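You operate a simulated robot arm through the tools that you are given. There is no shell and no other tool. Be economical: measure what you need, move in short steps, check, and stop when the job is done.

Carry out the task below with a simulated two-armed robot. There is one attempt and no reset: what you move stays moved.

JOB
Wipe up the spill on the top of the glazing bench with the green cloth and put it back.

The check looks at the end state, three seconds after you hand in, the way a careful person would. Anything else that was tipped, shoved, dropped, spilled or broken makes it a failure. Flat cloth is picked up by pressing the open fingertips on it (5 to 10 N) and closing them slowly along it; thin cloth reads only 2 to 8 mm in the jaws.

ROBOT AND FRAMES
Two 7-joint arms with two-finger grippers on one trunk, on a base that drives. Base frame: it is fixed to the floor where the robot stands at the start and does not move with it; the origin is under the middle of the robot, x ahead of it, y to its left, z up; the surface under the hand at the start is at about z = 860. Readings come in mm, rad, newtons and seconds.
The left shoulder is at the start at [25, 214, 1206], the right one opposite. With the tool pointing down near the work surface each hand reaches from about 100 to 760 mm from the robot's upright axis, wherever it stands, measured 20 degrees to its own side. Payload 2.2 kg a hand.
The TCP of each hand is the grasp point between the finger pads, 19 mm short of the fingertips. In the tool frame z runs along the fingers and y along their closing line. Largest opening 116 mm; the body of the gripper starts 70 mm behind the TCP.
Orientation is that of the tool frame in the base frame, as a unit quaternion [x, y, z, w]. With the fingers straight down and closing along the base's y, the tool's x points along the base's -x, its y along +y and its z along -z.

CONTROLS
- The arms move only by the tool drive_tool. It takes "left_increments", "right_increments" or both (then of equal length, played together; a hand with none holds still); each is a list of rows, each an object of numbers (a shift or turn left out is 0, a gripper value left out holds the last): "dx", "dy", "dz": the shift along the tool's x, y, z in cm; "ax", "ay", "az": the turn, a rotation vector about the tool's x, y, z in rad. In form: [{"dx": .., "dy": .., "dz": .., "ax": .., "ay": .., "az": ..}, ...]. A call has 1 to 10 rows; each row shifts and turns the commanded pose from where the row before left it, along the tool's axes as they then stand. "left_hand" and "right_hand" are, for a hand that has rows, the opening in per cent of the stroke, from 0 (shut) to 100 (fully open), set as the call begins (left out, the last holds). A row lasts 0.2 s, in which the tool goes at most 50 mm and 0.15 rad; a call with a longer step from one row to the next is refused whole, and so is a gripper value outside its range. A pose out of reach is approached as far as the arm can. The call stops where the force on the tool passes 40 N (or 10 N more than at its start, if that is more) or the arm is blocked; 0.2 s more then pass. Each finger halts on what it meets, pressing with about 43 N; the grip force reading is that of the motor and also rises with nothing between the fingers. The clock runs only during rows and for 0.2 s after the last one: add rows that do not move to give the fingers time. The reply holds the time, the measured pose of the TCP, the force on the tool along the base axes, the opening and the grip force, in the units named above and with some noise, with the torque about the TCP (base axes, N m) and any sound that the robot's microphone picked up, and new pictures: "pictures" is both (left out), scene, wrist or none (wrist: the cameras of the hands that moved).
- Cameras (640 x 400 px; columns grow to the right, rows downward): "scene" is now at [129.8, -22.6, 1371.5]; the picture's right is [-0.22, -0.97, -0.00], its down [-0.59, 0.14, -0.80] and it looks along [0.78, -0.18, -0.61] (base axes); focal length 276 px, centre (320, 200). "left" rides on the left gripper at [69, 15, -97] in its tool frame; the picture's right is [-0.21, 0.98, 0.00], its down [-0.76, -0.17, -0.63] and it looks along [-0.62, -0.14, 0.77] (tool axes); focal length 251 px, centre (320, 200). "right" rides on the right gripper at [69, -15, -97] in its tool frame; the picture's right is [0.21, 0.98, 0.00], its down [-0.76, 0.17, -0.63] and it looks along [-0.62, 0.14, 0.77] (tool axes); focal length 251 px, centre (320, 200).
- move_column(by): slides the trunk up (or, below 0, down) by that many mm; the arms and the scene camera ride with it, the base frame stays. It gives what a move gives, with no picture.
- roll_base(legs): drives the robot by 1 to 6 legs, each [ahead, left, turn to the left] in mm, mm and rad, along the robot's own axes; the way and the turn of a leg run together, so that a leg with both is an arc; at most 1500 mm and 3.142 rad a leg. The arms and the cameras ride along, it lands a little off, and it stops where it bumps. It gives what a move gives, and a new picture of the scene camera.
- head_to(pan, tilt): turns the head with the scene camera to pan (to the left, within 1.396 rad either way) and tilt (down, from -0.506 to 1.204), counted from straight ahead of the robot. It gives what a move gives, and a new picture of the scene camera.
- measure_at(camera, pixels): for up to 12 pixels [column, row] of the newest picture of that camera ("zoom" is the newest enlarged one), the place [x, y, z] in the base frame of the surface seen there, good to about 3 mm. No time passes.
- zoom(camera, box): a new picture of the part [left, top, right, bottom] of that camera's present view, enlarged. No time passes.
- hand_in(): hands the job in; it is judged then, once.

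Work in short steps. Measure before you move; look again where a grasp or a placing could have gone wrong, and mend it. You have 80 turns and 260 pictures in all, those below and enlarged ones among them. Open the grippers and draw the arms clear of the work before you hand the job in, unless the task says otherwise; then end with one line.

The tools are called after "Call:" as name(argument=value, ...) on one line, values as JSON. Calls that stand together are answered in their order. drive_tool: Moves the arms, as the interface text tells. Its arguments: {"type":"object","properties":{"left_increments":{"type":"array","items":{"type":"object","properties":{"dx":{"type":"number"},"dy":{"type":"number"},"dz":{"type":"number"},"ax":{"type":"number"},"ay":{"type":"number"},"az":{"type":"number"}}}},"left_hand":{"type":"number"},"right_increments":{"type":"array","items":{"type":"object","properties":{"dx":{"type":"number"},"dy":{"type":"number"},"dz":{"type":"number"},"ax":{"type":"number"},"ay":{"type":"number"},"az":{"type":"number"}}}},"right_hand":{"type":"number"},"pictures":{"type":"string","enum":["both","scene","wrist","none"]}},"required":[]} The other tools are called the same way: move_column (by) slides the trunk up or down; roll_base (legs) drives the base; head_to (pan, tilt) turns the head that bears the scene camera; measure_at (camera, pixels) gives the place of the surface under pixels of a picture; zoom (camera, box) takes an enlarged picture of a part of a camera's view; hand_in () hands the job in.

At the start:

```text
time_s: 0.0
left_position: [532.9, 101.3, 1063.5]
left_tool_rot: [0.0, 1.0, 0.001, -0.001]
left_contact_force: [1.1, -0.2, 0.5]
left_moment: [-0.02, -0.03, -0.01]
left_opening: 115.9
left_gripper_force: 0.1
right_position: [521.9, -312.0, 1050.2]
right_tool_rot: [-0.001, 1.0, 0.002, -0.001]
right_contact_force: [-0.7, 0.6, 0.2]
right_moment: [0.01, 0.01, 0.02]
right_opening: 116.1
right_gripper_force: 0.1
trunk travel left (down, up): [-350.0, 140.0]
robot x, y, heading: [0.3, -1.2, -0.001]
head pan, tilt: [-0.225, 0.648]
```

scene: 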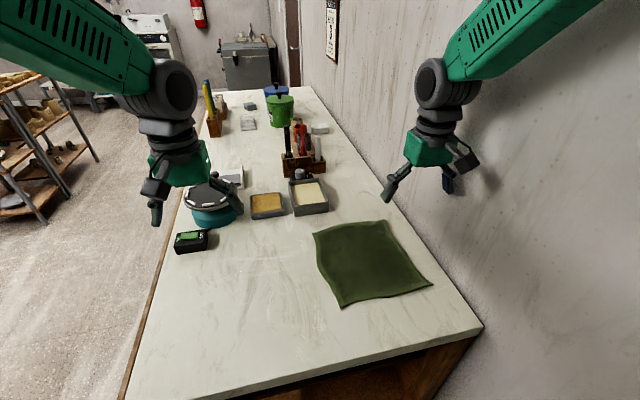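
right: 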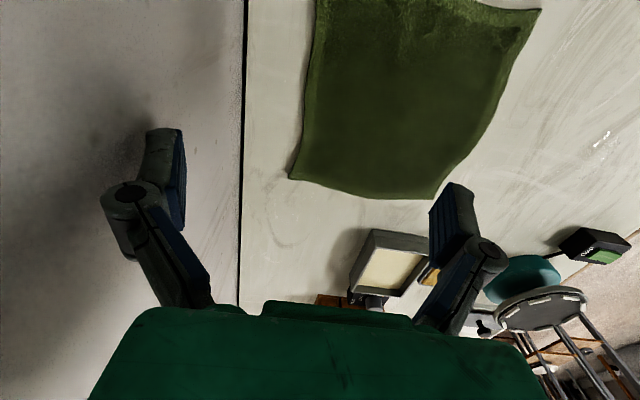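
left: 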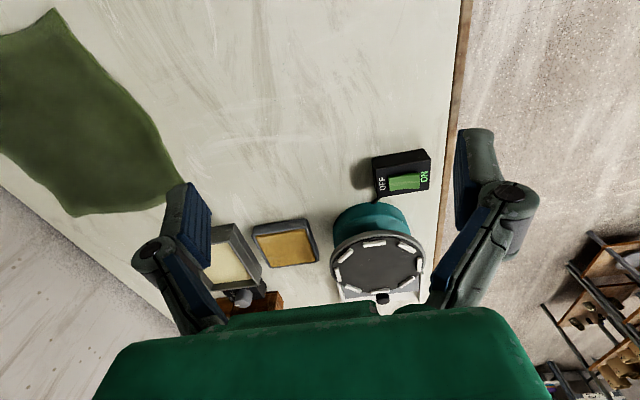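

The green cloth lies at about scene (370,262); no spill is obvious yet, so I zoom into the bench top to find it.

Call:
zoom(camera="scene", box=[120, 200, 480, 400])

Call:
zoom(camera="scene", box=[160, 80, 400, 230])

Call:
zoom(camera="left", box=[150, 0, 470, 200])

Call:
measure_at(camera="scene", pixels=[[314, 233], [391, 221], [432, 285], [342, 307], [370, 262], [481, 327], [125, 395], [290, 350], [191, 241], [308, 197], [266, 206], [180, 300]])

```text
1.78 times, centred on (300, 300) of scene
```

zoom: 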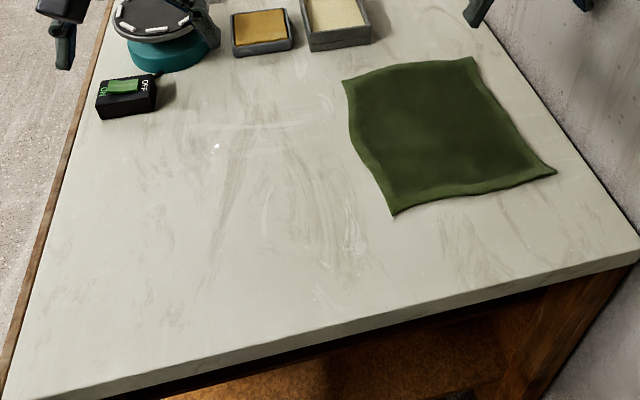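

```text
2.67 times, centred on (280, 155) of scene
```

zoom: 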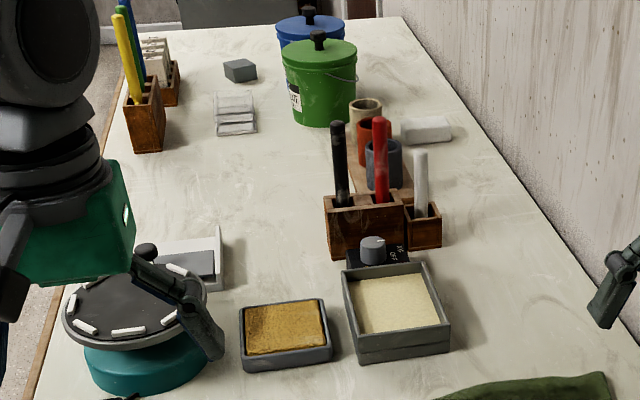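

```text
2.00 times, centred on (310, 100) of left
```

zoom: 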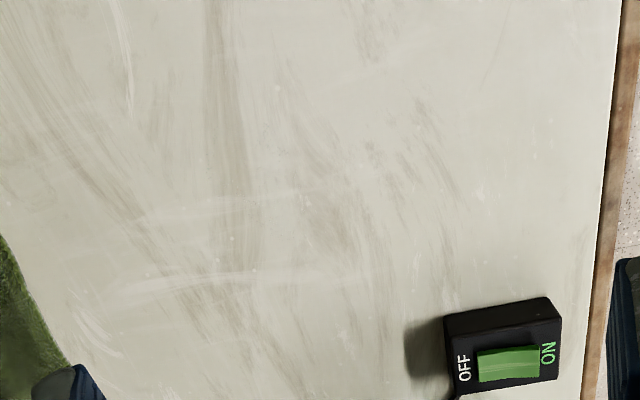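

```text
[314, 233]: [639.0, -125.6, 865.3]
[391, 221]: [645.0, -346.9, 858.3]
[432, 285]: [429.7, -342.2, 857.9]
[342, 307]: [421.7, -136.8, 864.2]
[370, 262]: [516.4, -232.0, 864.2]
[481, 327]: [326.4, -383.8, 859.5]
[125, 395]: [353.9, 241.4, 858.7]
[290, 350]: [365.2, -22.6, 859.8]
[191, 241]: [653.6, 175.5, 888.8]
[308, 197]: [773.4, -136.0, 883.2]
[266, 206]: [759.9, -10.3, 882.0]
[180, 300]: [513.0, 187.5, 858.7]
```

A small bright glint at scene (242,282) and right-camera (603,138) could be a clear liquid; I zoom on both.

Call:
zoom(camera="right", box=[500, 60, 640, 220])

Call:
zoom(camera="scene", box=[190, 240, 310, 320])

Call:
measure_at(camera="right", pixels=[[603, 138], [608, 132]])

Call:
measure_at(camera="scene", pixels=[[242, 282]])

```text
2.50 times, centred on (570, 140) of right
```

zoom: 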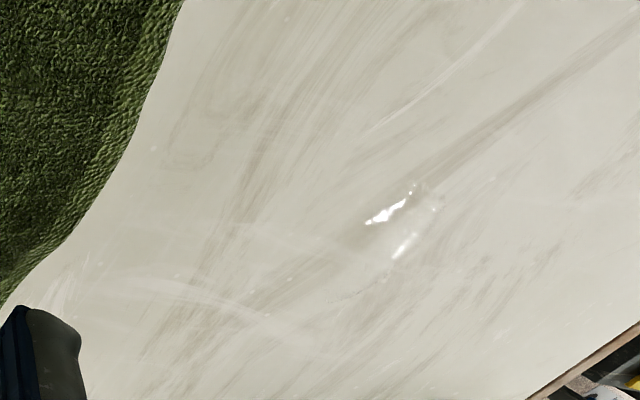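

```text
5.00 times, centred on (250, 280) of scene
```

zoom: 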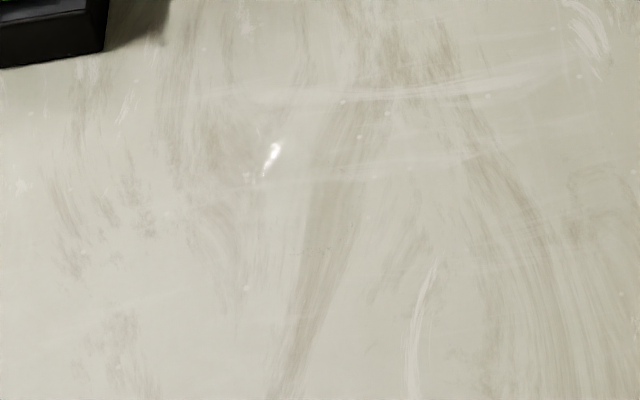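

```text
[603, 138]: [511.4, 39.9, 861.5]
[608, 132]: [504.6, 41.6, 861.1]
```

```text
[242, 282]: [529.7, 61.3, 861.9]
```

The spill is a clear liquid near (520,50,861). I move the left hand back so its camera sees the wet area at several angles to get its extent.

Call:
drive_tool(left_increments=[{"dx": 4}, {"dx": 4}, {"dx": 4}, {"dx": 4}], pictures="wrist")

Call:
zoom(camera="left", box=[160, 100, 480, 300])

```text
time_s: 1.0
left_position: [367.7, 101.4, 1064.6]
left_tool_rot: [0.001, 1.0, 0.0, 0.002]
left_contact_force: [-0.3, 0.2, 0.6]
left_moment: [0.01, -0.07, -0.03]
left_opening: 115.8
left_gripper_force: 0.1
right_position: [516.8, -311.8, 1053.0]
right_tool_rot: [0.0, 1.0, 0.001, 0.003]
right_contact_force: [-0.2, 0.1, 0.6]
right_moment: [0.01, 0.03, -0.01]
right_opening: 116.1
right_gripper_force: 0.1
trunk travel left (down, up): [-350.0, 140.0]
robot x, y, heading: [-1.3, -1.9, 0.001]
head pan, tilt: [-0.225, 0.648]
```

left: 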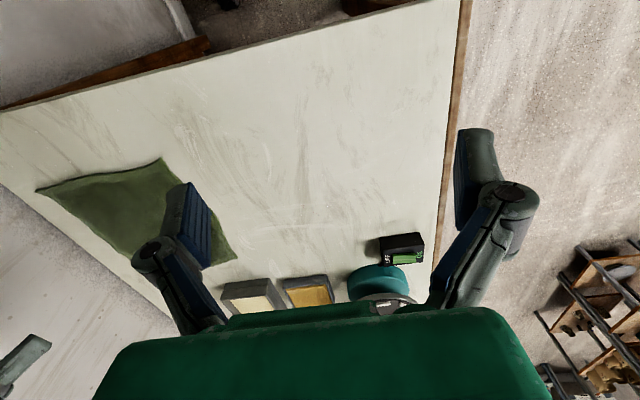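

```text
2.00 times, centred on (320, 200) of left
```

zoom: 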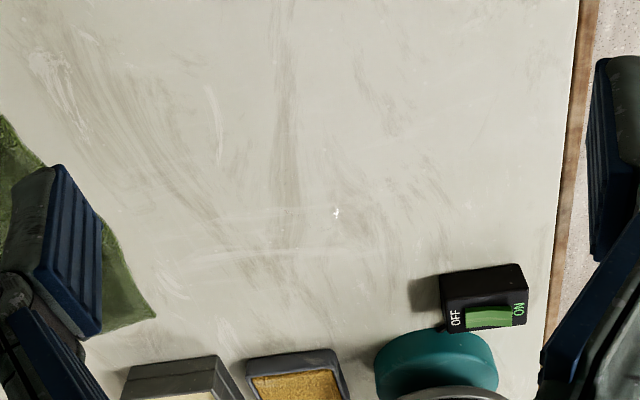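

The glint is now at left (328,206). I lower the hand for a closer look.

Call:
measure_at(camera="left", pixels=[[328, 206], [320, 190], [340, 215]])

Call:
drive_tool(left_increments=[{"dz": 4, "dy": -1}, {"dz": 4, "dx": -2, "dy": -1}, {"dz": 4, "dx": -2, "dy": -1}], pictures="wrist")

Call:
zoom(camera="left", box=[210, 130, 430, 270])

```text
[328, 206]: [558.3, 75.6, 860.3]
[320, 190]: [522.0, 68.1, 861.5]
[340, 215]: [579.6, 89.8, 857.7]
```

```text
time_s: 1.8
left_position: [419.3, 70.4, 957.1]
left_tool_rot: [-0.012, 1.0, -0.017, 0.01]
left_contact_force: [0.3, 0.7, -0.6]
left_moment: [0.01, 0.05, 0.01]
left_opening: 115.8
left_gripper_force: 0.2
right_position: [519.4, -309.9, 1050.8]
right_tool_rot: [0.0, 1.0, 0.001, 0.0]
right_contact_force: [1.2, -0.6, -0.1]
right_moment: [0.0, 0.03, -0.01]
right_opening: 115.8
right_gripper_force: 0.0
trunk travel left (down, up): [-350.0, 140.0]
robot x, y, heading: [-0.6, 0.1, -0.003]
head pan, tilt: [-0.225, 0.648]
```

left: 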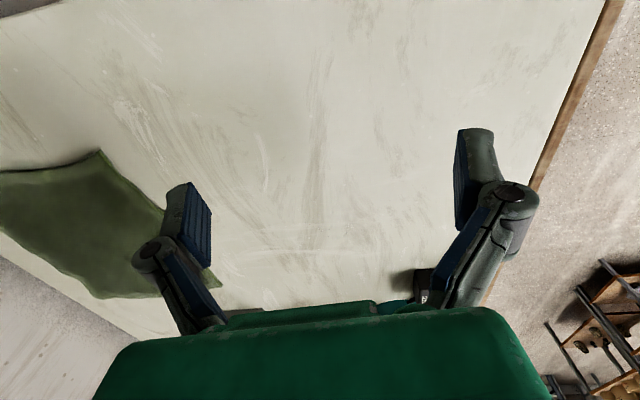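

```text
2.86 times, centred on (320, 200) of left
```

zoom: 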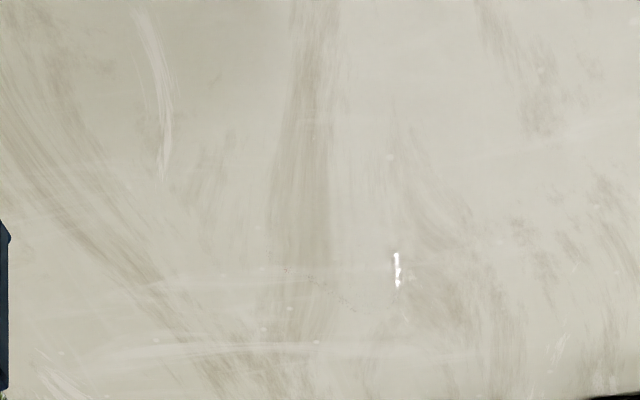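

Glints so far span about x 505–560, y 38–78, depending on viewpoint, so the puddle is at least that big. I bring the right hand left for an oblique view, and measure the current glint.

Call:
measure_at(camera="left", pixels=[[346, 220], [347, 229]])

Call:
drive_tool(right_increments=[{"dy": 4, "dx": 2}, {"dy": 4, "dx": 2}, {"dy": 4, "dx": 1, "dz": 2}], pictures="wrist")

Call:
zoom(camera="right", box=[400, 60, 640, 260])

```text
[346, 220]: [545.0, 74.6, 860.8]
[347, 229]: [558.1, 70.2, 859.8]
```

```text
time_s: 2.6
left_position: [417.1, 75.3, 954.2]
left_tool_rot: [-0.014, 1.0, -0.018, 0.005]
left_contact_force: [-0.6, -0.4, 0.4]
left_moment: [-0.05, 0.01, 0.01]
left_opening: 116.2
left_gripper_force: 0.0
right_position: [469.7, -190.1, 1031.4]
right_tool_rot: [0.001, 1.0, 0.0, 0.001]
right_contact_force: [0.8, -0.3, 0.1]
right_moment: [-0.06, 0.02, 0.0]
right_opening: 116.0
right_gripper_force: 0.0
trunk travel left (down, up): [-350.0, 140.0]
robot x, y, heading: [-0.8, 2.4, -0.004]
head pan, tilt: [-0.225, 0.648]
```

right: 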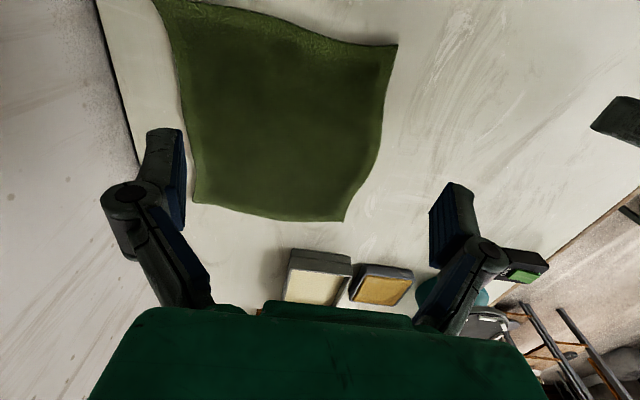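

```text
2.00 times, centred on (520, 160) of right
```

zoom: 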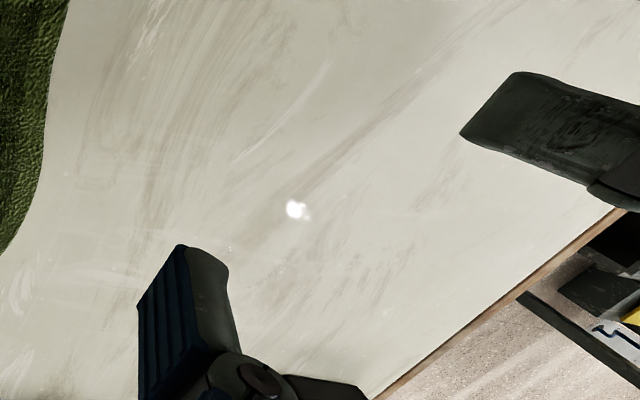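

I've got enough: the wet patch lies around x 500–565, y 35–80. I'll work with the right hand (easy reach to both cloth and spill): turn it so the fingers close along x, and take the left hand up and out to the side.

Call:
measure_at(camera="right", pixels=[[548, 165], [515, 185], [380, 130], [195, 203], [344, 221], [397, 44]])

Call:
drive_tool(left_increments=[{"dz": -1.5, "dy": 1.8}, {"dz": -1.5, "dy": 1.8}, {"dz": -1.5, "dy": 1.8}, {"dz": -1.5, "dy": 1.8}, {"dz": -1.5, "dy": 1.8}, {"dz": -1.5, "dy": 1.8}, {"dz": -1.5, "dy": 1.8}, {"dz": -1.5, "dy": 1.8}, {"dz": -1.5, "dy": 1.8}, {"dz": -1.5, "dy": 1.8}], right_increments=[{"az": 0.149}, {"az": 0.149}, {"az": 0.149}, {"az": 0.149}, {"az": 0.149}, {"az": 0.149}, {"az": 0.149}, {"az": 0.149}, {"az": 0.149}, {"az": 0.149}])

```text
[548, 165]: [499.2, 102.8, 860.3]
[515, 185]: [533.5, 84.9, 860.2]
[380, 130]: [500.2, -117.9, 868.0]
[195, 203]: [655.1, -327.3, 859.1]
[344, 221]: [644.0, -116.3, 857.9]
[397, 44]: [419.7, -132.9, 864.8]
```

```text
time_s: 4.8
left_position: [408.7, 252.3, 1092.5]
left_tool_rot: [0.001, 1.0, -0.001, 0.001]
left_contact_force: [0.4, -0.4, -2.0]
left_moment: [0.02, -0.01, -0.01]
left_opening: 116.2
left_gripper_force: 0.2
right_position: [471.9, -191.5, 1041.8]
right_tool_rot: [0.686, 0.727, 0.017, -0.006]
right_contact_force: [0.1, 0.4, -1.0]
right_moment: [-0.02, 0.0, 0.01]
right_opening: 116.0
right_gripper_force: 0.0
trunk travel left (down, up): [-350.0, 140.0]
robot x, y, heading: [-2.7, -3.1, 0.004]
head pan, tilt: [-0.225, 0.648]
```

scene: 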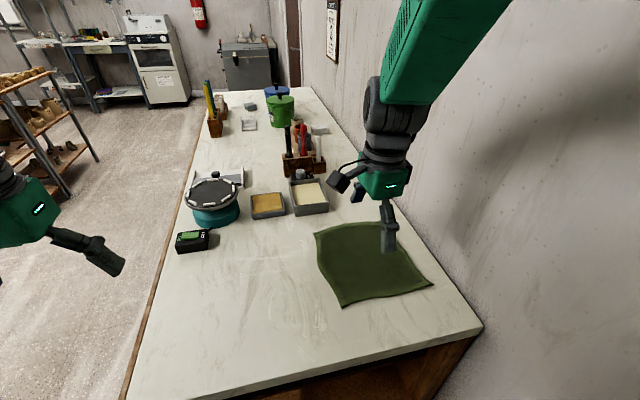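
right: 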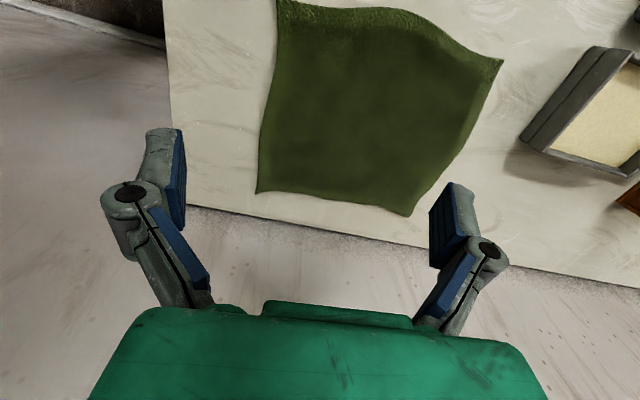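
left: 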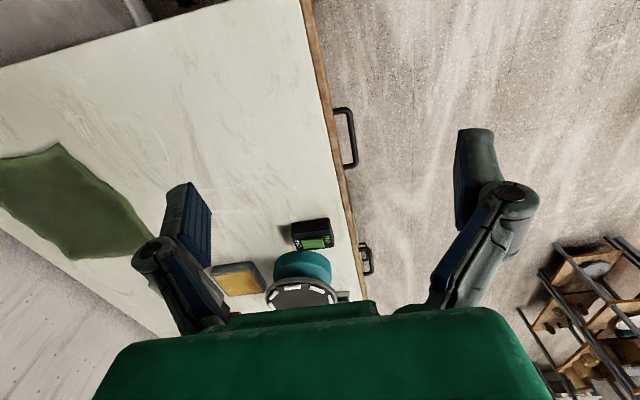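

Rotation is good (tool x ≈ +y, tool y ≈ +x). I go to above the grasp point (530,-155), 40 mm in from the cloth's left edge, with the fingers about half open.

Call:
drive_tool(right_increments=[{"dx": 0.9, "dy": 1.5, "dz": 2, "az": 0.07}, {"dx": 0.9, "dy": 1.5, "dz": 3}, {"dx": 0.9, "dy": 1.4, "dz": 3}, {"dx": 0.9, "dy": 1.4, "dz": 3}, {"dz": 2}, {}], right_hand=50)

```text
time_s: 6.2
left_position: [408.7, 252.2, 1092.4]
left_tool_rot: [0.0, 1.0, -0.001, 0.002]
left_contact_force: [0.4, 0.5, -0.8]
left_moment: [0.0, -0.01, 0.0]
left_opening: 116.0
left_gripper_force: 0.1
right_position: [525.5, -158.5, 906.2]
right_tool_rot: [0.71, 0.705, 0.005, -0.003]
right_contact_force: [0.8, 0.5, -0.9]
right_moment: [-0.01, 0.0, 0.02]
right_opening: 58.1
right_gripper_force: 0.1
trunk travel left (down, up): [-350.0, 140.0]
robot x, y, heading: [1.4, 4.4, 0.003]
head pan, tilt: [-0.225, 0.648]
```

scene: 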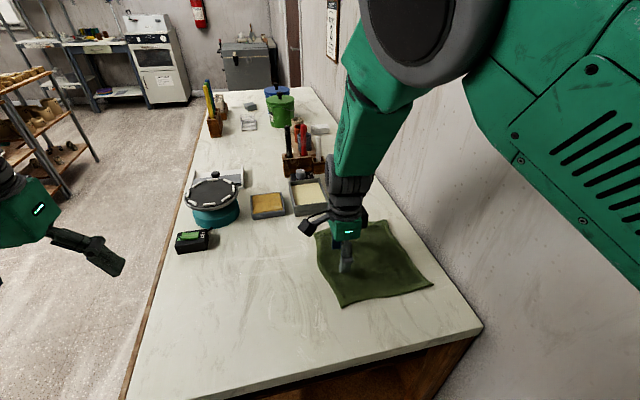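
right: 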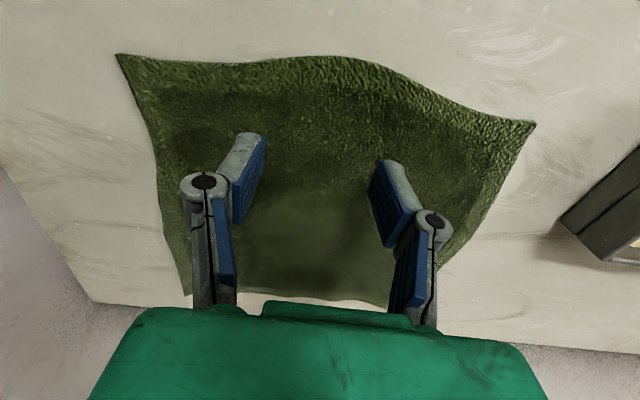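

TCP at z 906, tips ~23 mm above the cloth. I lower in small steps to a light press.

Call:
drive_tool(right_increments=[{"dz": 1.0}, {"dz": 0.7}, {"dz": 0.4}, {"dz": 0.2}, {}], pictures="none")

```text
time_s: 7.4
left_position: [410.1, 252.2, 1092.9]
left_tool_rot: [-0.001, 1.0, -0.001, 0.002]
left_contact_force: [0.2, 0.2, 0.0]
left_moment: [0.0, 0.02, 0.01]
left_opening: 116.2
left_gripper_force: 0.0
right_position: [528.1, -154.5, 880.6]
right_tool_rot: [0.706, 0.708, 0.003, 0.002]
right_contact_force: [0.9, -0.4, 13.0]
right_moment: [-0.03, -0.08, 0.0]
right_opening: 61.4
right_gripper_force: 0.0
trunk travel left (down, up): [-350.0, 140.0]
robot x, y, heading: [1.0, -1.3, 0.0]
head pan, tilt: [-0.225, 0.648]
```

Contact at 13 N; I ease up ~1 mm and close slowly in stages.

Call:
drive_tool(right_increments=[{"dz": -0.07}, {}], right_hand=42, pictures="none")

Call:
drive_tool(right_increments=[{}], right_hand=32, pictures="none")

Call:
drive_tool(right_increments=[{}], right_hand=22, pictures="wrist")

```text
time_s: 8.0
left_position: [408.6, 252.4, 1091.8]
left_tool_rot: [0.0, 1.0, 0.0, 0.002]
left_contact_force: [-0.4, 0.3, 0.4]
left_moment: [0.0, -0.03, 0.02]
left_opening: 115.8
left_gripper_force: 0.1
right_position: [526.6, -156.3, 879.5]
right_tool_rot: [0.706, 0.708, 0.0, -0.001]
right_contact_force: [-0.5, -0.5, 9.3]
right_moment: [0.04, 0.02, -0.03]
right_opening: 52.4
right_gripper_force: 0.1
trunk travel left (down, up): [-350.0, 140.0]
robot x, y, heading: [2.3, -4.0, 0.0]
head pan, tilt: [-0.225, 0.648]
```

```text
time_s: 8.4
left_position: [409.2, 252.4, 1092.8]
left_tool_rot: [0.0, 1.0, -0.001, 0.002]
left_contact_force: [-0.1, 0.6, -0.8]
left_moment: [0.01, 0.0, -0.02]
left_opening: 116.3
left_gripper_force: 0.0
right_position: [527.1, -155.2, 878.0]
right_tool_rot: [0.707, 0.708, 0.0, 0.0]
right_contact_force: [0.3, 0.1, 5.7]
right_moment: [0.02, -0.01, -0.01]
right_opening: 38.9
right_gripper_force: 4.0
trunk travel left (down, up): [-350.0, 140.0]
robot x, y, heading: [-0.3, -4.3, -0.001]
head pan, tilt: [-0.225, 0.648]
```

```text
time_s: 8.8
left_position: [410.0, 252.6, 1091.6]
left_tool_rot: [0.0, 1.0, -0.001, 0.002]
left_contact_force: [0.3, 0.8, -0.5]
left_moment: [-0.01, -0.02, 0.0]
left_opening: 116.3
left_gripper_force: 0.1
right_position: [526.6, -155.7, 880.3]
right_tool_rot: [0.706, 0.708, 0.002, 0.0]
right_contact_force: [0.8, 0.4, 10.7]
right_moment: [0.02, 0.08, 0.0]
right_opening: 27.6
right_gripper_force: 0.0
trunk travel left (down, up): [-350.0, 140.0]
robot x, y, heading: [-3.1, -1.9, 0.002]
head pan, tilt: [-0.225, 0.648]
```

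right: 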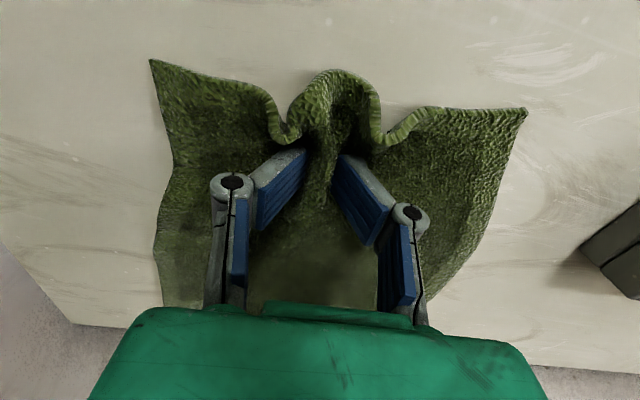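

The cloth gathers up between the fingers. I close the rest of the way in stages.

Call:
drive_tool(right_increments=[{}], right_hand=12, pictures="none")

Call:
drive_tool(right_increments=[{}, {}, {}], right_hand=0)

```text
time_s: 9.2
left_position: [408.9, 251.9, 1092.5]
left_tool_rot: [-0.001, 1.0, -0.001, 0.001]
left_contact_force: [-1.0, 0.1, 0.1]
left_moment: [0.02, 0.01, -0.03]
left_opening: 116.2
left_gripper_force: 0.0
right_position: [528.7, -154.9, 882.9]
right_tool_rot: [0.706, 0.708, 0.004, 0.001]
right_contact_force: [0.5, 0.5, 12.0]
right_moment: [-0.01, 0.12, -0.05]
right_opening: 13.9
right_gripper_force: 0.2
trunk travel left (down, up): [-350.0, 140.0]
robot x, y, heading: [-1.6, -2.1, -0.001]
head pan, tilt: [-0.225, 0.648]
```

```text
time_s: 10.0
left_position: [408.7, 251.0, 1092.3]
left_tool_rot: [0.0, 1.0, -0.001, 0.002]
left_contact_force: [-0.4, 0.0, 0.0]
left_moment: [0.01, -0.01, -0.02]
left_opening: 115.9
left_gripper_force: 0.1
right_position: [527.9, -154.4, 882.6]
right_tool_rot: [0.706, 0.708, 0.004, 0.0]
right_contact_force: [0.6, -1.1, 17.8]
right_moment: [-0.11, -0.01, -0.02]
right_opening: 7.2
right_gripper_force: 35.1
trunk travel left (down, up): [-350.0, 140.0]
robot x, y, heading: [1.2, -0.6, 0.0]
head pan, tilt: [-0.225, 0.648]
```

scene: 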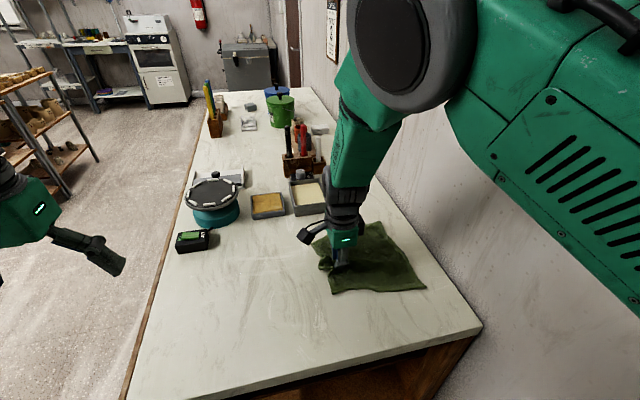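
right: 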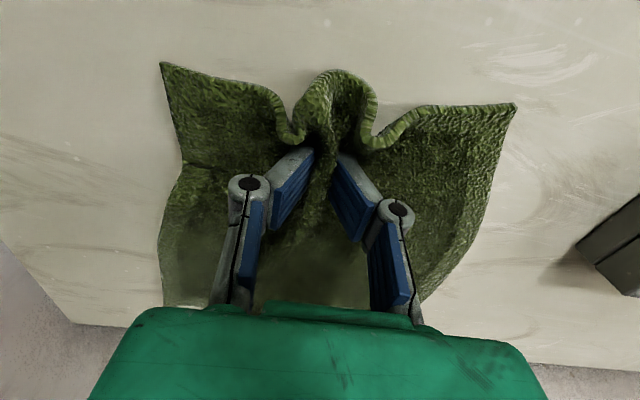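

The cloth is held (7.2 mm, 35 N). I lift a few mm and draw it toward the spill.

Call:
drive_tool(right_increments=[{"dz": -0.5}, {"dx": 2}, {"dx": 2.5}, {"dx": 2.5}, {"dx": 2.5}, {"dx": 2.5}, {"dx": 1.5}, {}])

```text
time_s: 11.8
left_position: [409.2, 252.0, 1092.0]
left_tool_rot: [0.0, 1.0, -0.001, 0.002]
left_contact_force: [0.3, 0.1, -0.1]
left_moment: [-0.01, -0.02, -0.01]
left_opening: 116.0
left_gripper_force: 0.0
right_position: [524.4, -18.3, 886.4]
right_tool_rot: [0.706, 0.708, 0.002, -0.001]
right_contact_force: [-0.2, -0.5, 0.1]
right_moment: [0.01, -0.03, 0.03]
right_opening: 7.1
right_gripper_force: 35.0
trunk travel left (down, up): [-350.0, 140.0]
robot x, y, heading: [-3.2, 2.2, -0.004]
head pan, tilt: [-0.225, 0.648]
```

scene: 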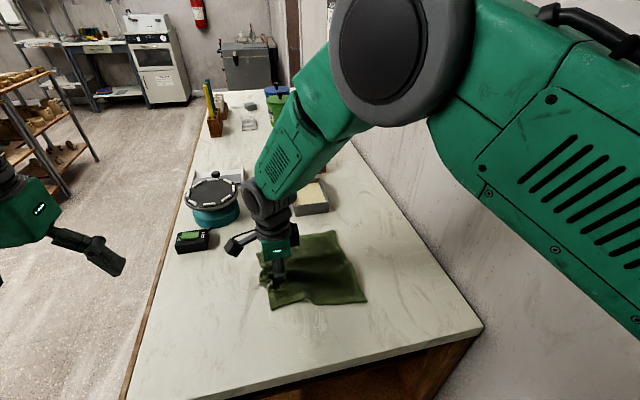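
right: 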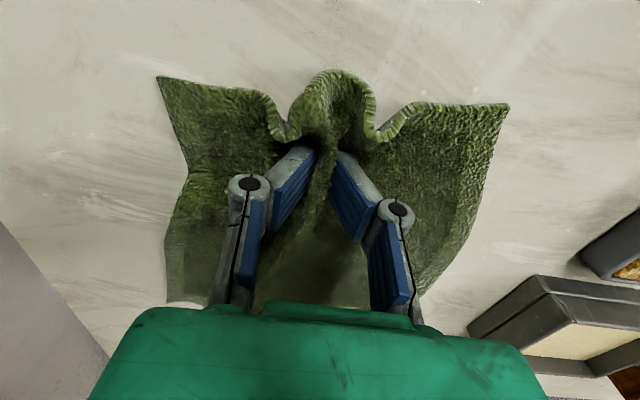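

Clean drag. Now I press lightly and zigzag across the wet area (x ≈ 465–580), advancing in +y.

Call:
drive_tool(right_increments=[{"dz": 0.55}, {"dy": -2.5, "dx": 0.5}, {"dy": -3, "dx": 0.5}, {"dy": 3, "dx": 0.5}, {"dy": 3, "dx": 0.5}, {"dy": 3, "dx": 0.5}, {"dy": 2.5, "dx": 0.5}, {"dy": -3, "dx": 0.5}, {"dy": -3, "dx": 0.5}, {"dy": -3, "dx": 0.5}], pictures="wrist")

```text
time_s: 13.9
left_position: [407.9, 252.1, 1092.3]
left_tool_rot: [0.0, 1.0, -0.002, 0.002]
left_contact_force: [0.0, 0.2, 1.2]
left_moment: [-0.03, 0.03, 0.04]
left_opening: 116.1
left_gripper_force: 0.0
right_position: [513.0, 22.3, 882.5]
right_tool_rot: [0.705, 0.709, 0.007, 0.004]
right_contact_force: [-4.7, -0.8, 19.0]
right_moment: [-0.08, 0.18, 0.02]
right_opening: 7.2
right_gripper_force: 34.9
trunk travel left (down, up): [-350.0, 140.0]
robot x, y, heading: [3.7, -1.7, 0.002]
head pan, tilt: [-0.225, 0.648]
stopped in row 10 (right hand): the force on the tool passed its limit at 44 N (the readings are from after the stop); the commanded pose is now the measured one
```

right: 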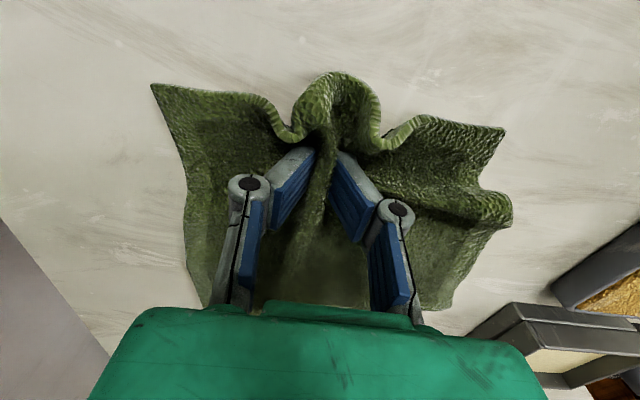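

Pressing got too hard; I ease up ~1.5 mm and continue more gently.

Call:
drive_tool(right_increments=[{"dz": -0.15}, {"dy": -2, "dx": 0.3}, {"dy": -2, "dx": 0.3}, {"dy": 2, "dx": 0.4}, {"dy": 2, "dx": 0.4}, {"dy": 2, "dx": 0.4}, {"dy": 2, "dx": 0.4}, {"dy": 2, "dx": 0.4}, {"dy": 2, "dx": 0.4}], pictures="none")

```text
time_s: 15.9
left_position: [407.3, 252.0, 1091.5]
left_tool_rot: [0.0, 1.0, 0.0, 0.001]
left_contact_force: [0.0, 0.6, 0.1]
left_moment: [0.0, -0.03, 0.02]
left_opening: 116.0
left_gripper_force: 0.0
right_position: [591.6, 54.5, 882.6]
right_tool_rot: [0.705, 0.709, 0.005, 0.004]
right_contact_force: [-2.1, 1.0, 5.0]
right_moment: [-0.04, 0.13, -0.03]
right_opening: 7.0
right_gripper_force: 35.0
trunk travel left (down, up): [-350.0, 140.0]
robot x, y, heading: [-0.4, 0.4, 0.002]
head pan, tilt: [-0.225, 0.648]
```

Good, 5 N at (592,54). I continue with the next lines.

Call:
drive_tool(right_increments=[{"dy": -2.2, "dx": 0.3}, {"dy": -2.2, "dx": 0.3}, {"dy": -2.2, "dx": 0.3}, {"dy": -2.2, "dx": 0.3}, {"dy": -2.2, "dx": 0.3}, {"dy": -2.0, "dx": 0.3}], pictures="none")

Call:
drive_tool(right_increments=[{"dy": 2, "dx": 0.3}, {"dy": 2, "dx": 0.3}, {"dy": 2, "dx": 0.3}, {"dy": 2, "dx": 0.3}, {"dy": 2, "dx": 0.3}, {"dy": 1, "dx": 0.3}])

```text
time_s: 17.4
left_position: [407.9, 250.2, 1094.7]
left_tool_rot: [0.001, 1.0, 0.001, 0.002]
left_contact_force: [-1.0, 0.0, -0.3]
left_moment: [0.02, 0.0, -0.04]
left_opening: 116.0
left_gripper_force: 0.1
right_position: [463.5, 69.2, 882.5]
right_tool_rot: [0.707, 0.707, 0.007, 0.003]
right_contact_force: [4.7, -1.8, 16.3]
right_moment: [-0.13, -0.02, 0.02]
right_opening: 6.9
right_gripper_force: 35.2
trunk travel left (down, up): [-350.0, 140.0]
robot x, y, heading: [1.7, 1.2, -0.001]
head pan, tilt: [-0.225, 0.648]
```

```text
time_s: 18.8
left_position: [407.8, 251.4, 1093.0]
left_tool_rot: [0.0, 1.0, -0.001, 0.003]
left_contact_force: [-0.4, -1.0, -0.1]
left_moment: [0.0, 0.01, 0.0]
left_opening: 116.1
left_gripper_force: 0.1
right_position: [574.5, 91.6, 882.8]
right_tool_rot: [0.706, 0.709, 0.005, 0.003]
right_contact_force: [-0.7, 0.1, 3.3]
right_moment: [0.01, 0.09, 0.01]
right_opening: 7.2
right_gripper_force: 35.2
trunk travel left (down, up): [-350.0, 140.0]
robot x, y, heading: [0.4, 1.1, 0.001]
head pan, tilt: [-0.225, 0.648]
```

scene: 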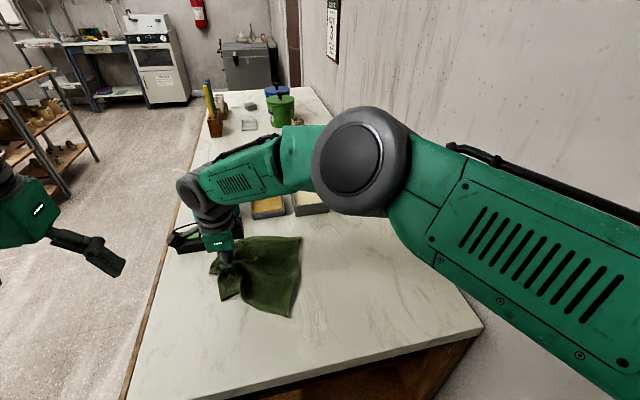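
right: 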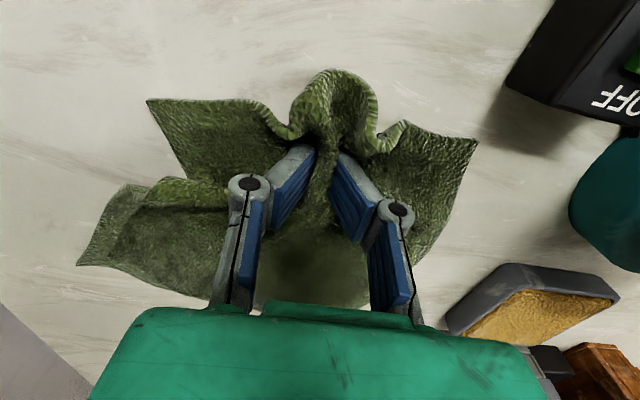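

Switch box is clear. Two more lines up to y ≈ 125.

Call:
drive_tool(right_increments=[{"dy": -2, "dx": 0.3}, {"dy": -2, "dx": 0.3}, {"dy": -2, "dx": 0.3}, {"dy": -2, "dx": 0.3}, {"dy": -2, "dx": 0.3}], pictures="none")

Call:
drive_tool(right_increments=[{"dy": 1.8, "dx": 0.3}, {"dy": 1.8, "dx": 0.3}, {"dy": 1.8, "dx": 0.3}, {"dy": 1.8, "dx": 0.3}, {"dy": 1, "dx": 0.3}], pictures="none")

```text
time_s: 19.9
left_position: [407.3, 252.0, 1092.8]
left_tool_rot: [0.0, 1.0, 0.0, 0.003]
left_contact_force: [-0.1, 0.5, 0.0]
left_moment: [0.01, -0.01, 0.0]
left_opening: 115.8
left_gripper_force: 0.0
right_position: [472.5, 104.2, 884.1]
right_tool_rot: [0.705, 0.709, 0.006, 0.005]
right_contact_force: [1.2, -0.5, 3.2]
right_moment: [-0.03, 0.07, 0.0]
right_opening: 7.0
right_gripper_force: 34.4
trunk travel left (down, up): [-350.0, 140.0]
robot x, y, heading: [-0.5, 0.2, -0.004]
head pan, tilt: [-0.225, 0.648]
```

```text
time_s: 21.1
left_position: [408.2, 252.1, 1093.5]
left_tool_rot: [0.001, 1.0, -0.001, 0.003]
left_contact_force: [0.3, -0.8, 0.0]
left_moment: [0.01, 0.01, 0.02]
left_opening: 115.8
left_gripper_force: 0.1
right_position: [554.6, 119.4, 883.2]
right_tool_rot: [0.706, 0.709, 0.005, 0.003]
right_contact_force: [0.3, 0.6, 1.4]
right_moment: [-0.02, 0.09, 0.0]
right_opening: 7.3
right_gripper_force: 34.7
trunk travel left (down, up): [-350.0, 140.0]
robot x, y, heading: [2.9, 1.2, 0.001]
head pan, tilt: [-0.225, 0.648]
```

Now I lift the cloth straight up and away from the area to inspect the bench.

Call:
drive_tool(right_increments=[{"dz": -3}, {"dz": -4}, {"dz": -4}, {"dz": -4}, {"dz": -4}, {"dz": -4, "dx": -4}, {"dx": -4.5}, {"dx": -4.5}, {"dx": -4.5}, {"dx": -4.5}])

Call:
zoom(camera="scene", box=[160, 220, 340, 330])

Call:
zoom(camera="left", box=[80, 100, 360, 275])

```text
refused: row 6 steps farther than a row can; nothing moved
```

```text
3.56 times, centred on (250, 275) of scene
```

zoom: 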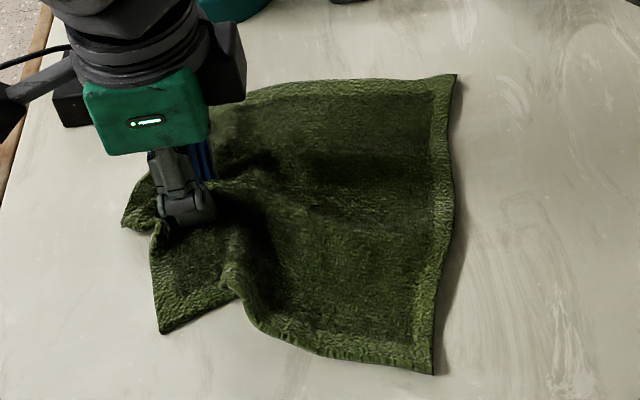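

```text
2.29 times, centred on (220, 188) of left
```

zoom: 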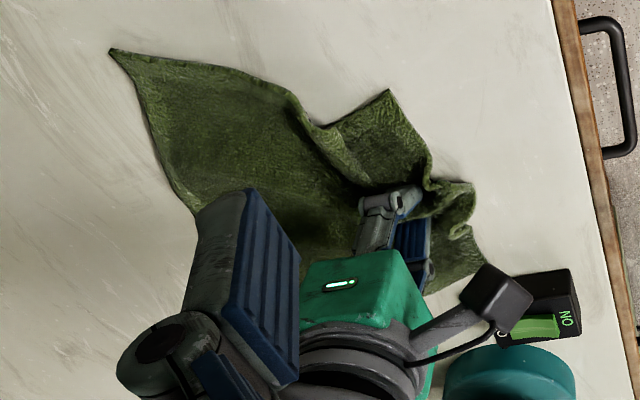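

The combined step was too long; I retry with smaller rows.

Call:
drive_tool(right_increments=[{"dz": -3}, {"dz": -4}, {"dz": -4}, {"dz": -4}, {"dz": -4}, {"dz": -3, "dx": -3}, {"dx": -4.5}, {"dx": -4.5}, {"dx": -4.5}, {"dx": -4.5}])

Call:
zoom(camera="scene", box=[160, 220, 340, 330])

Call:
zoom(camera="left", box=[80, 100, 360, 275])

```text
time_s: 23.4
left_position: [408.3, 251.1, 1093.2]
left_tool_rot: [0.0, 1.0, 0.0, 0.002]
left_contact_force: [-1.1, 0.2, 0.7]
left_moment: [0.01, 0.02, -0.03]
left_opening: 116.1
left_gripper_force: 0.1
right_position: [553.1, -91.3, 1102.1]
right_tool_rot: [0.706, 0.709, 0.007, 0.004]
right_contact_force: [0.3, 0.4, 0.1]
right_moment: [0.0, 0.09, 0.0]
right_opening: 6.8
right_gripper_force: 35.1
trunk travel left (down, up): [-350.0, 140.0]
robot x, y, heading: [-2.0, -2.5, 0.0]
head pan, tilt: [-0.225, 0.648]
```

scene: 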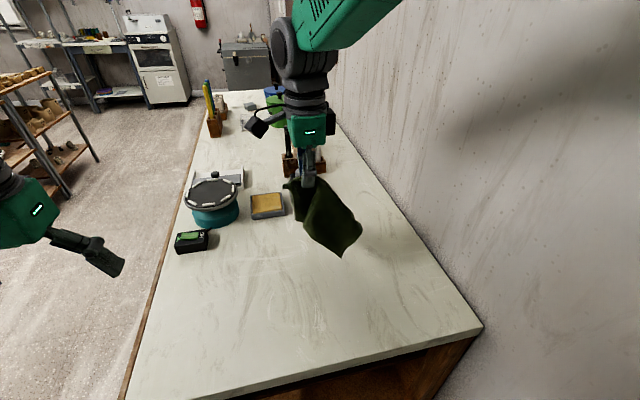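
right: 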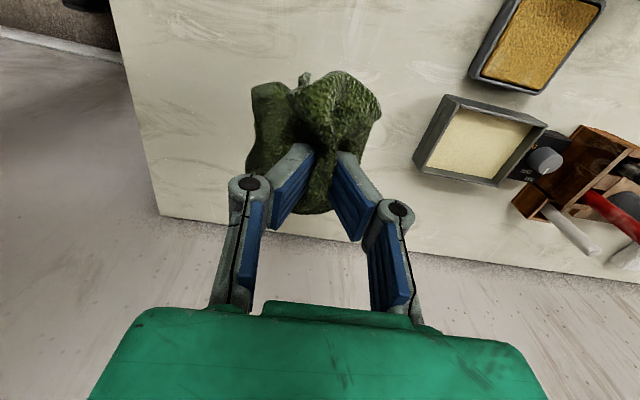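

```text
3.56 times, centred on (250, 275) of scene
```

zoom: 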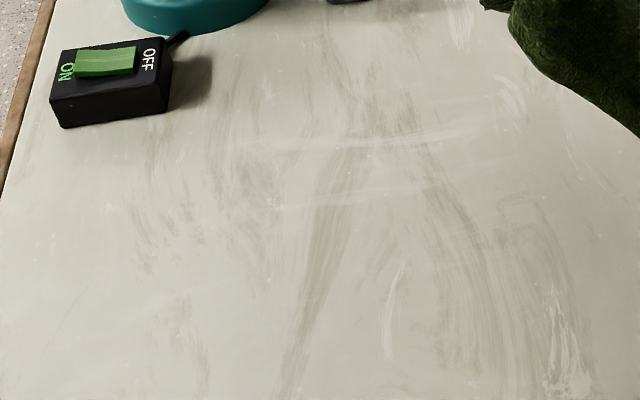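

```text
2.29 times, centred on (220, 188) of left
```

zoom: 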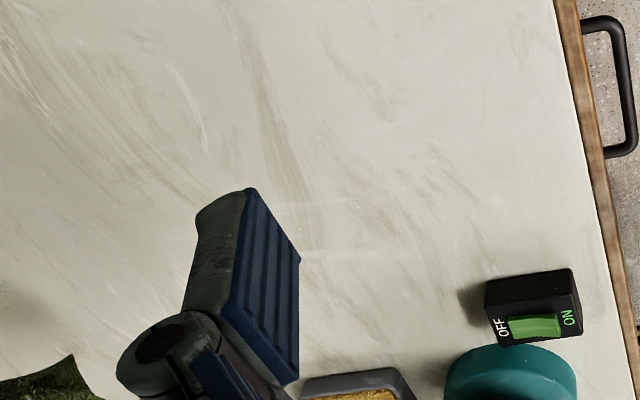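

The large glint is gone in the scene view, but there's a faint dot at zoom (275,202). I zoom there as before and return the left camera to its earlier viewpoint for comparison.

Call:
zoom(camera="scene", box=[190, 240, 310, 320])

Call:
drive_tool(left_increments=[{"dx": 1, "dy": -3.7, "dz": 0.8}, {"dx": 1, "dy": -3.7, "dz": 0.8}, {"dx": 1, "dy": -3.7, "dz": 0.6}, {"dx": 1, "dy": -3.9, "dz": 0.6}, {}], pictures="wrist")

Call:
zoom(camera="left", box=[210, 130, 430, 270])

```text
5.00 times, centred on (250, 280) of scene
```

zoom: 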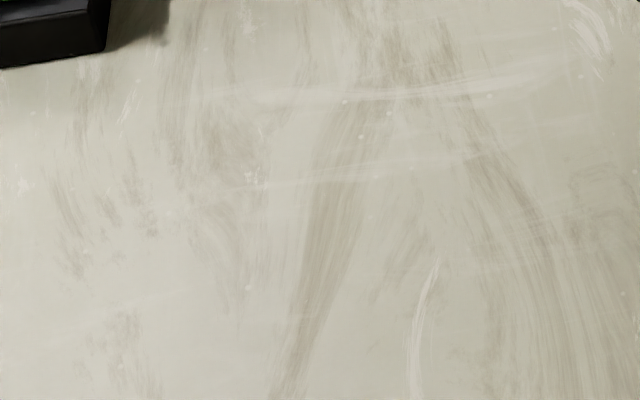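

```text
time_s: 24.6
left_position: [372.1, 98.6, 1067.4]
left_tool_rot: [-0.001, 1.0, 0.0, 0.002]
left_contact_force: [0.0, 0.3, -0.1]
left_moment: [0.0, 0.03, -0.01]
left_opening: 116.1
left_gripper_force: 0.1
right_position: [552.7, -92.2, 1102.1]
right_tool_rot: [0.706, 0.709, 0.005, 0.003]
right_contact_force: [-1.0, 0.2, -0.2]
right_moment: [-0.01, 0.11, -0.01]
right_opening: 7.1
right_gripper_force: 34.8
trunk travel left (down, up): [-350.0, 140.0]
robot x, y, heading: [1.9, 2.0, 0.003]
head pan, tilt: [-0.225, 0.648]
```

left: 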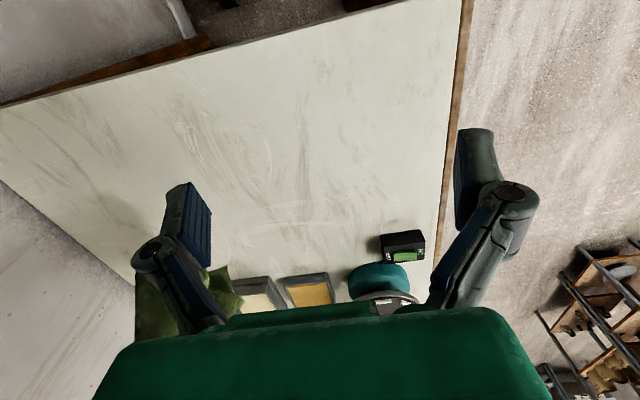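

```text
2.86 times, centred on (320, 200) of left
```

zoom: 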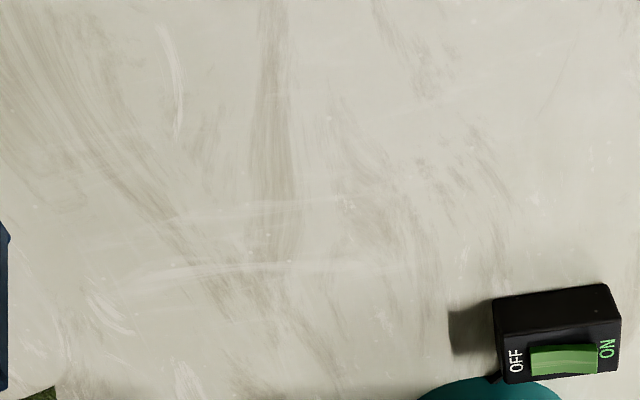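

No glint remains from this viewpoint. I check from two more left-camera positions for leftovers at the edges.

Call:
drive_tool(left_increments=[{"dz": 4, "dy": -1}, {"dz": 4, "dx": -2, "dy": -1}, {"dz": 3, "dx": -2, "dy": -1}, {}], pictures="wrist")

Call:
zoom(camera="left", box=[210, 110, 450, 290])

Call:
drive_tool(left_increments=[{"dy": 4, "dz": -2}, {"dy": 4, "dz": -2}, {"dy": 4, "dz": -2}, {"dy": 4, "dz": -2}, {}], pictures="wrist")

Call:
zoom(camera="left", box=[60, 80, 340, 260])

```text
time_s: 25.6
left_position: [424.8, 69.6, 975.8]
left_tool_rot: [-0.018, 0.999, -0.028, 0.012]
left_contact_force: [0.7, 0.7, 0.2]
left_moment: [-0.02, 0.01, -0.01]
left_opening: 116.0
left_gripper_force: 0.2
right_position: [552.6, -90.8, 1103.2]
right_tool_rot: [0.706, 0.708, 0.007, 0.004]
right_contact_force: [0.2, 1.0, -0.3]
right_moment: [-0.02, 0.1, -0.01]
right_opening: 7.3
right_gripper_force: 35.4
trunk travel left (down, up): [-350.0, 140.0]
robot x, y, heading: [2.0, 1.8, 0.002]
head pan, tilt: [-0.225, 0.648]
```

left: 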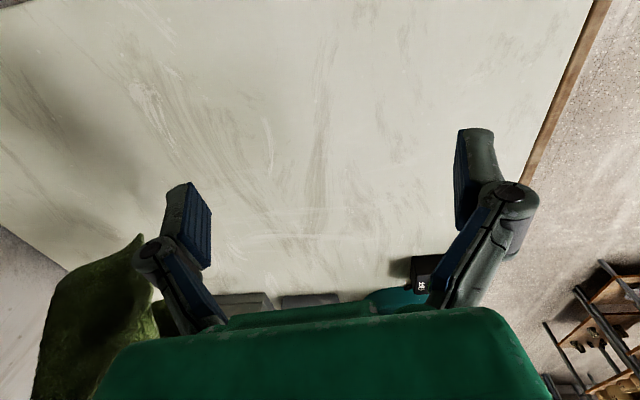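

```text
2.22 times, centred on (330, 200) of left
```

zoom: 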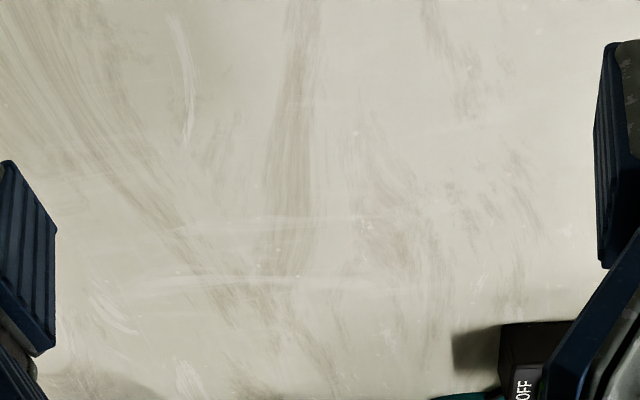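

```text
time_s: 26.8
left_position: [407.7, 229.7, 1034.5]
left_tool_rot: [0.0, 1.0, 0.0, 0.002]
left_contact_force: [0.6, -1.3, 0.4]
left_moment: [0.01, -0.01, -0.02]
left_opening: 115.9
left_gripper_force: 0.0
right_position: [553.3, -90.8, 1101.1]
right_tool_rot: [0.705, 0.709, 0.005, 0.003]
right_contact_force: [0.1, -0.1, 0.0]
right_moment: [0.0, 0.08, 0.01]
right_opening: 7.1
right_gripper_force: 35.0
trunk travel left (down, up): [-350.0, 140.0]
robot x, y, heading: [-1.0, -1.2, 0.002]
head pan, tilt: [-0.225, 0.648]
```

left: 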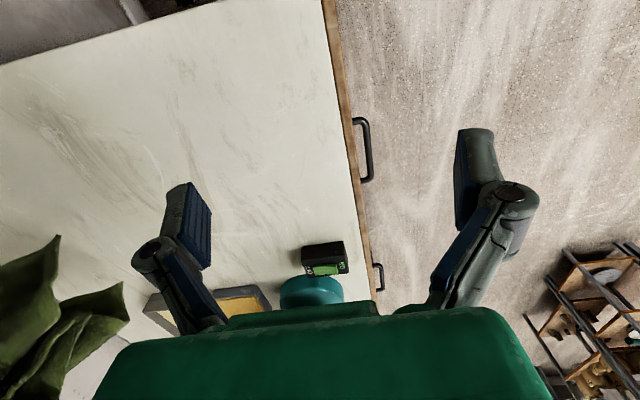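

```text
2.22 times, centred on (200, 170) of left
```

zoom: 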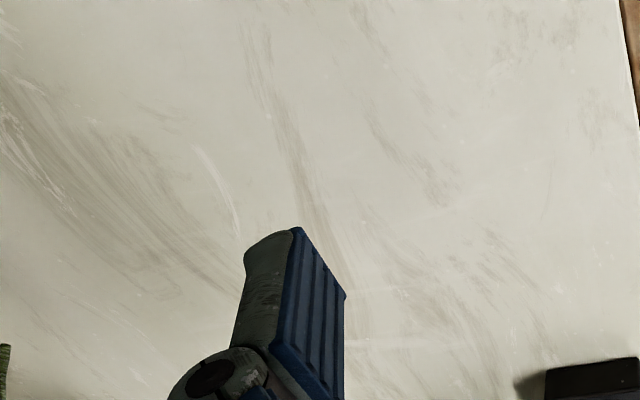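

The bench looks dry from all views. Now I carry the cloth back to the wall side of its place (y ≈ -325) so its free hem comes down first.

Call:
drive_tool(right_increments=[{"dx": -4, "dy": -0.5}, {"dx": -4, "dy": -0.5}, {"dx": -4, "dy": -0.5}, {"dx": -4, "dy": -0.5}, {"dx": -4}, {"dx": -3.4}, {}, {}])

```text
time_s: 28.6
left_position: [407.9, 230.1, 1034.9]
left_tool_rot: [0.0, 1.0, 0.0, 0.003]
left_contact_force: [0.3, -0.4, 0.2]
left_moment: [0.01, 0.01, 0.01]
left_opening: 115.8
left_gripper_force: 0.0
right_position: [534.5, -324.8, 1103.4]
right_tool_rot: [0.705, 0.709, 0.006, 0.004]
right_contact_force: [0.4, 0.2, -1.1]
right_moment: [0.03, 0.09, 0.0]
right_opening: 7.1
right_gripper_force: 35.7
trunk travel left (down, up): [-350.0, 140.0]
robot x, y, heading: [3.7, -2.3, 0.003]
head pan, tilt: [-0.225, 0.648]
```

scene: 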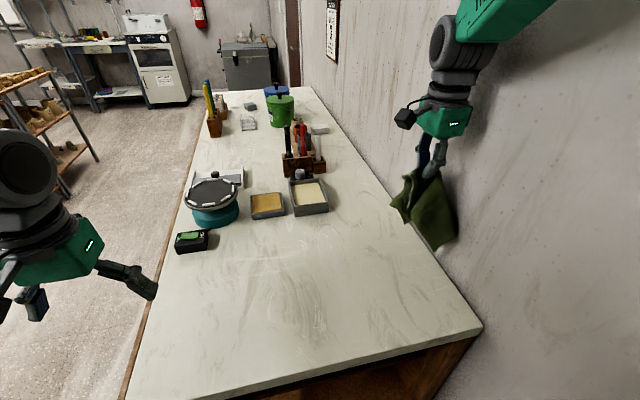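
right: 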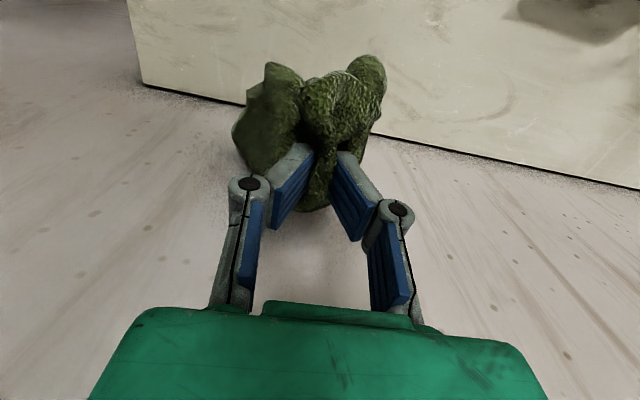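

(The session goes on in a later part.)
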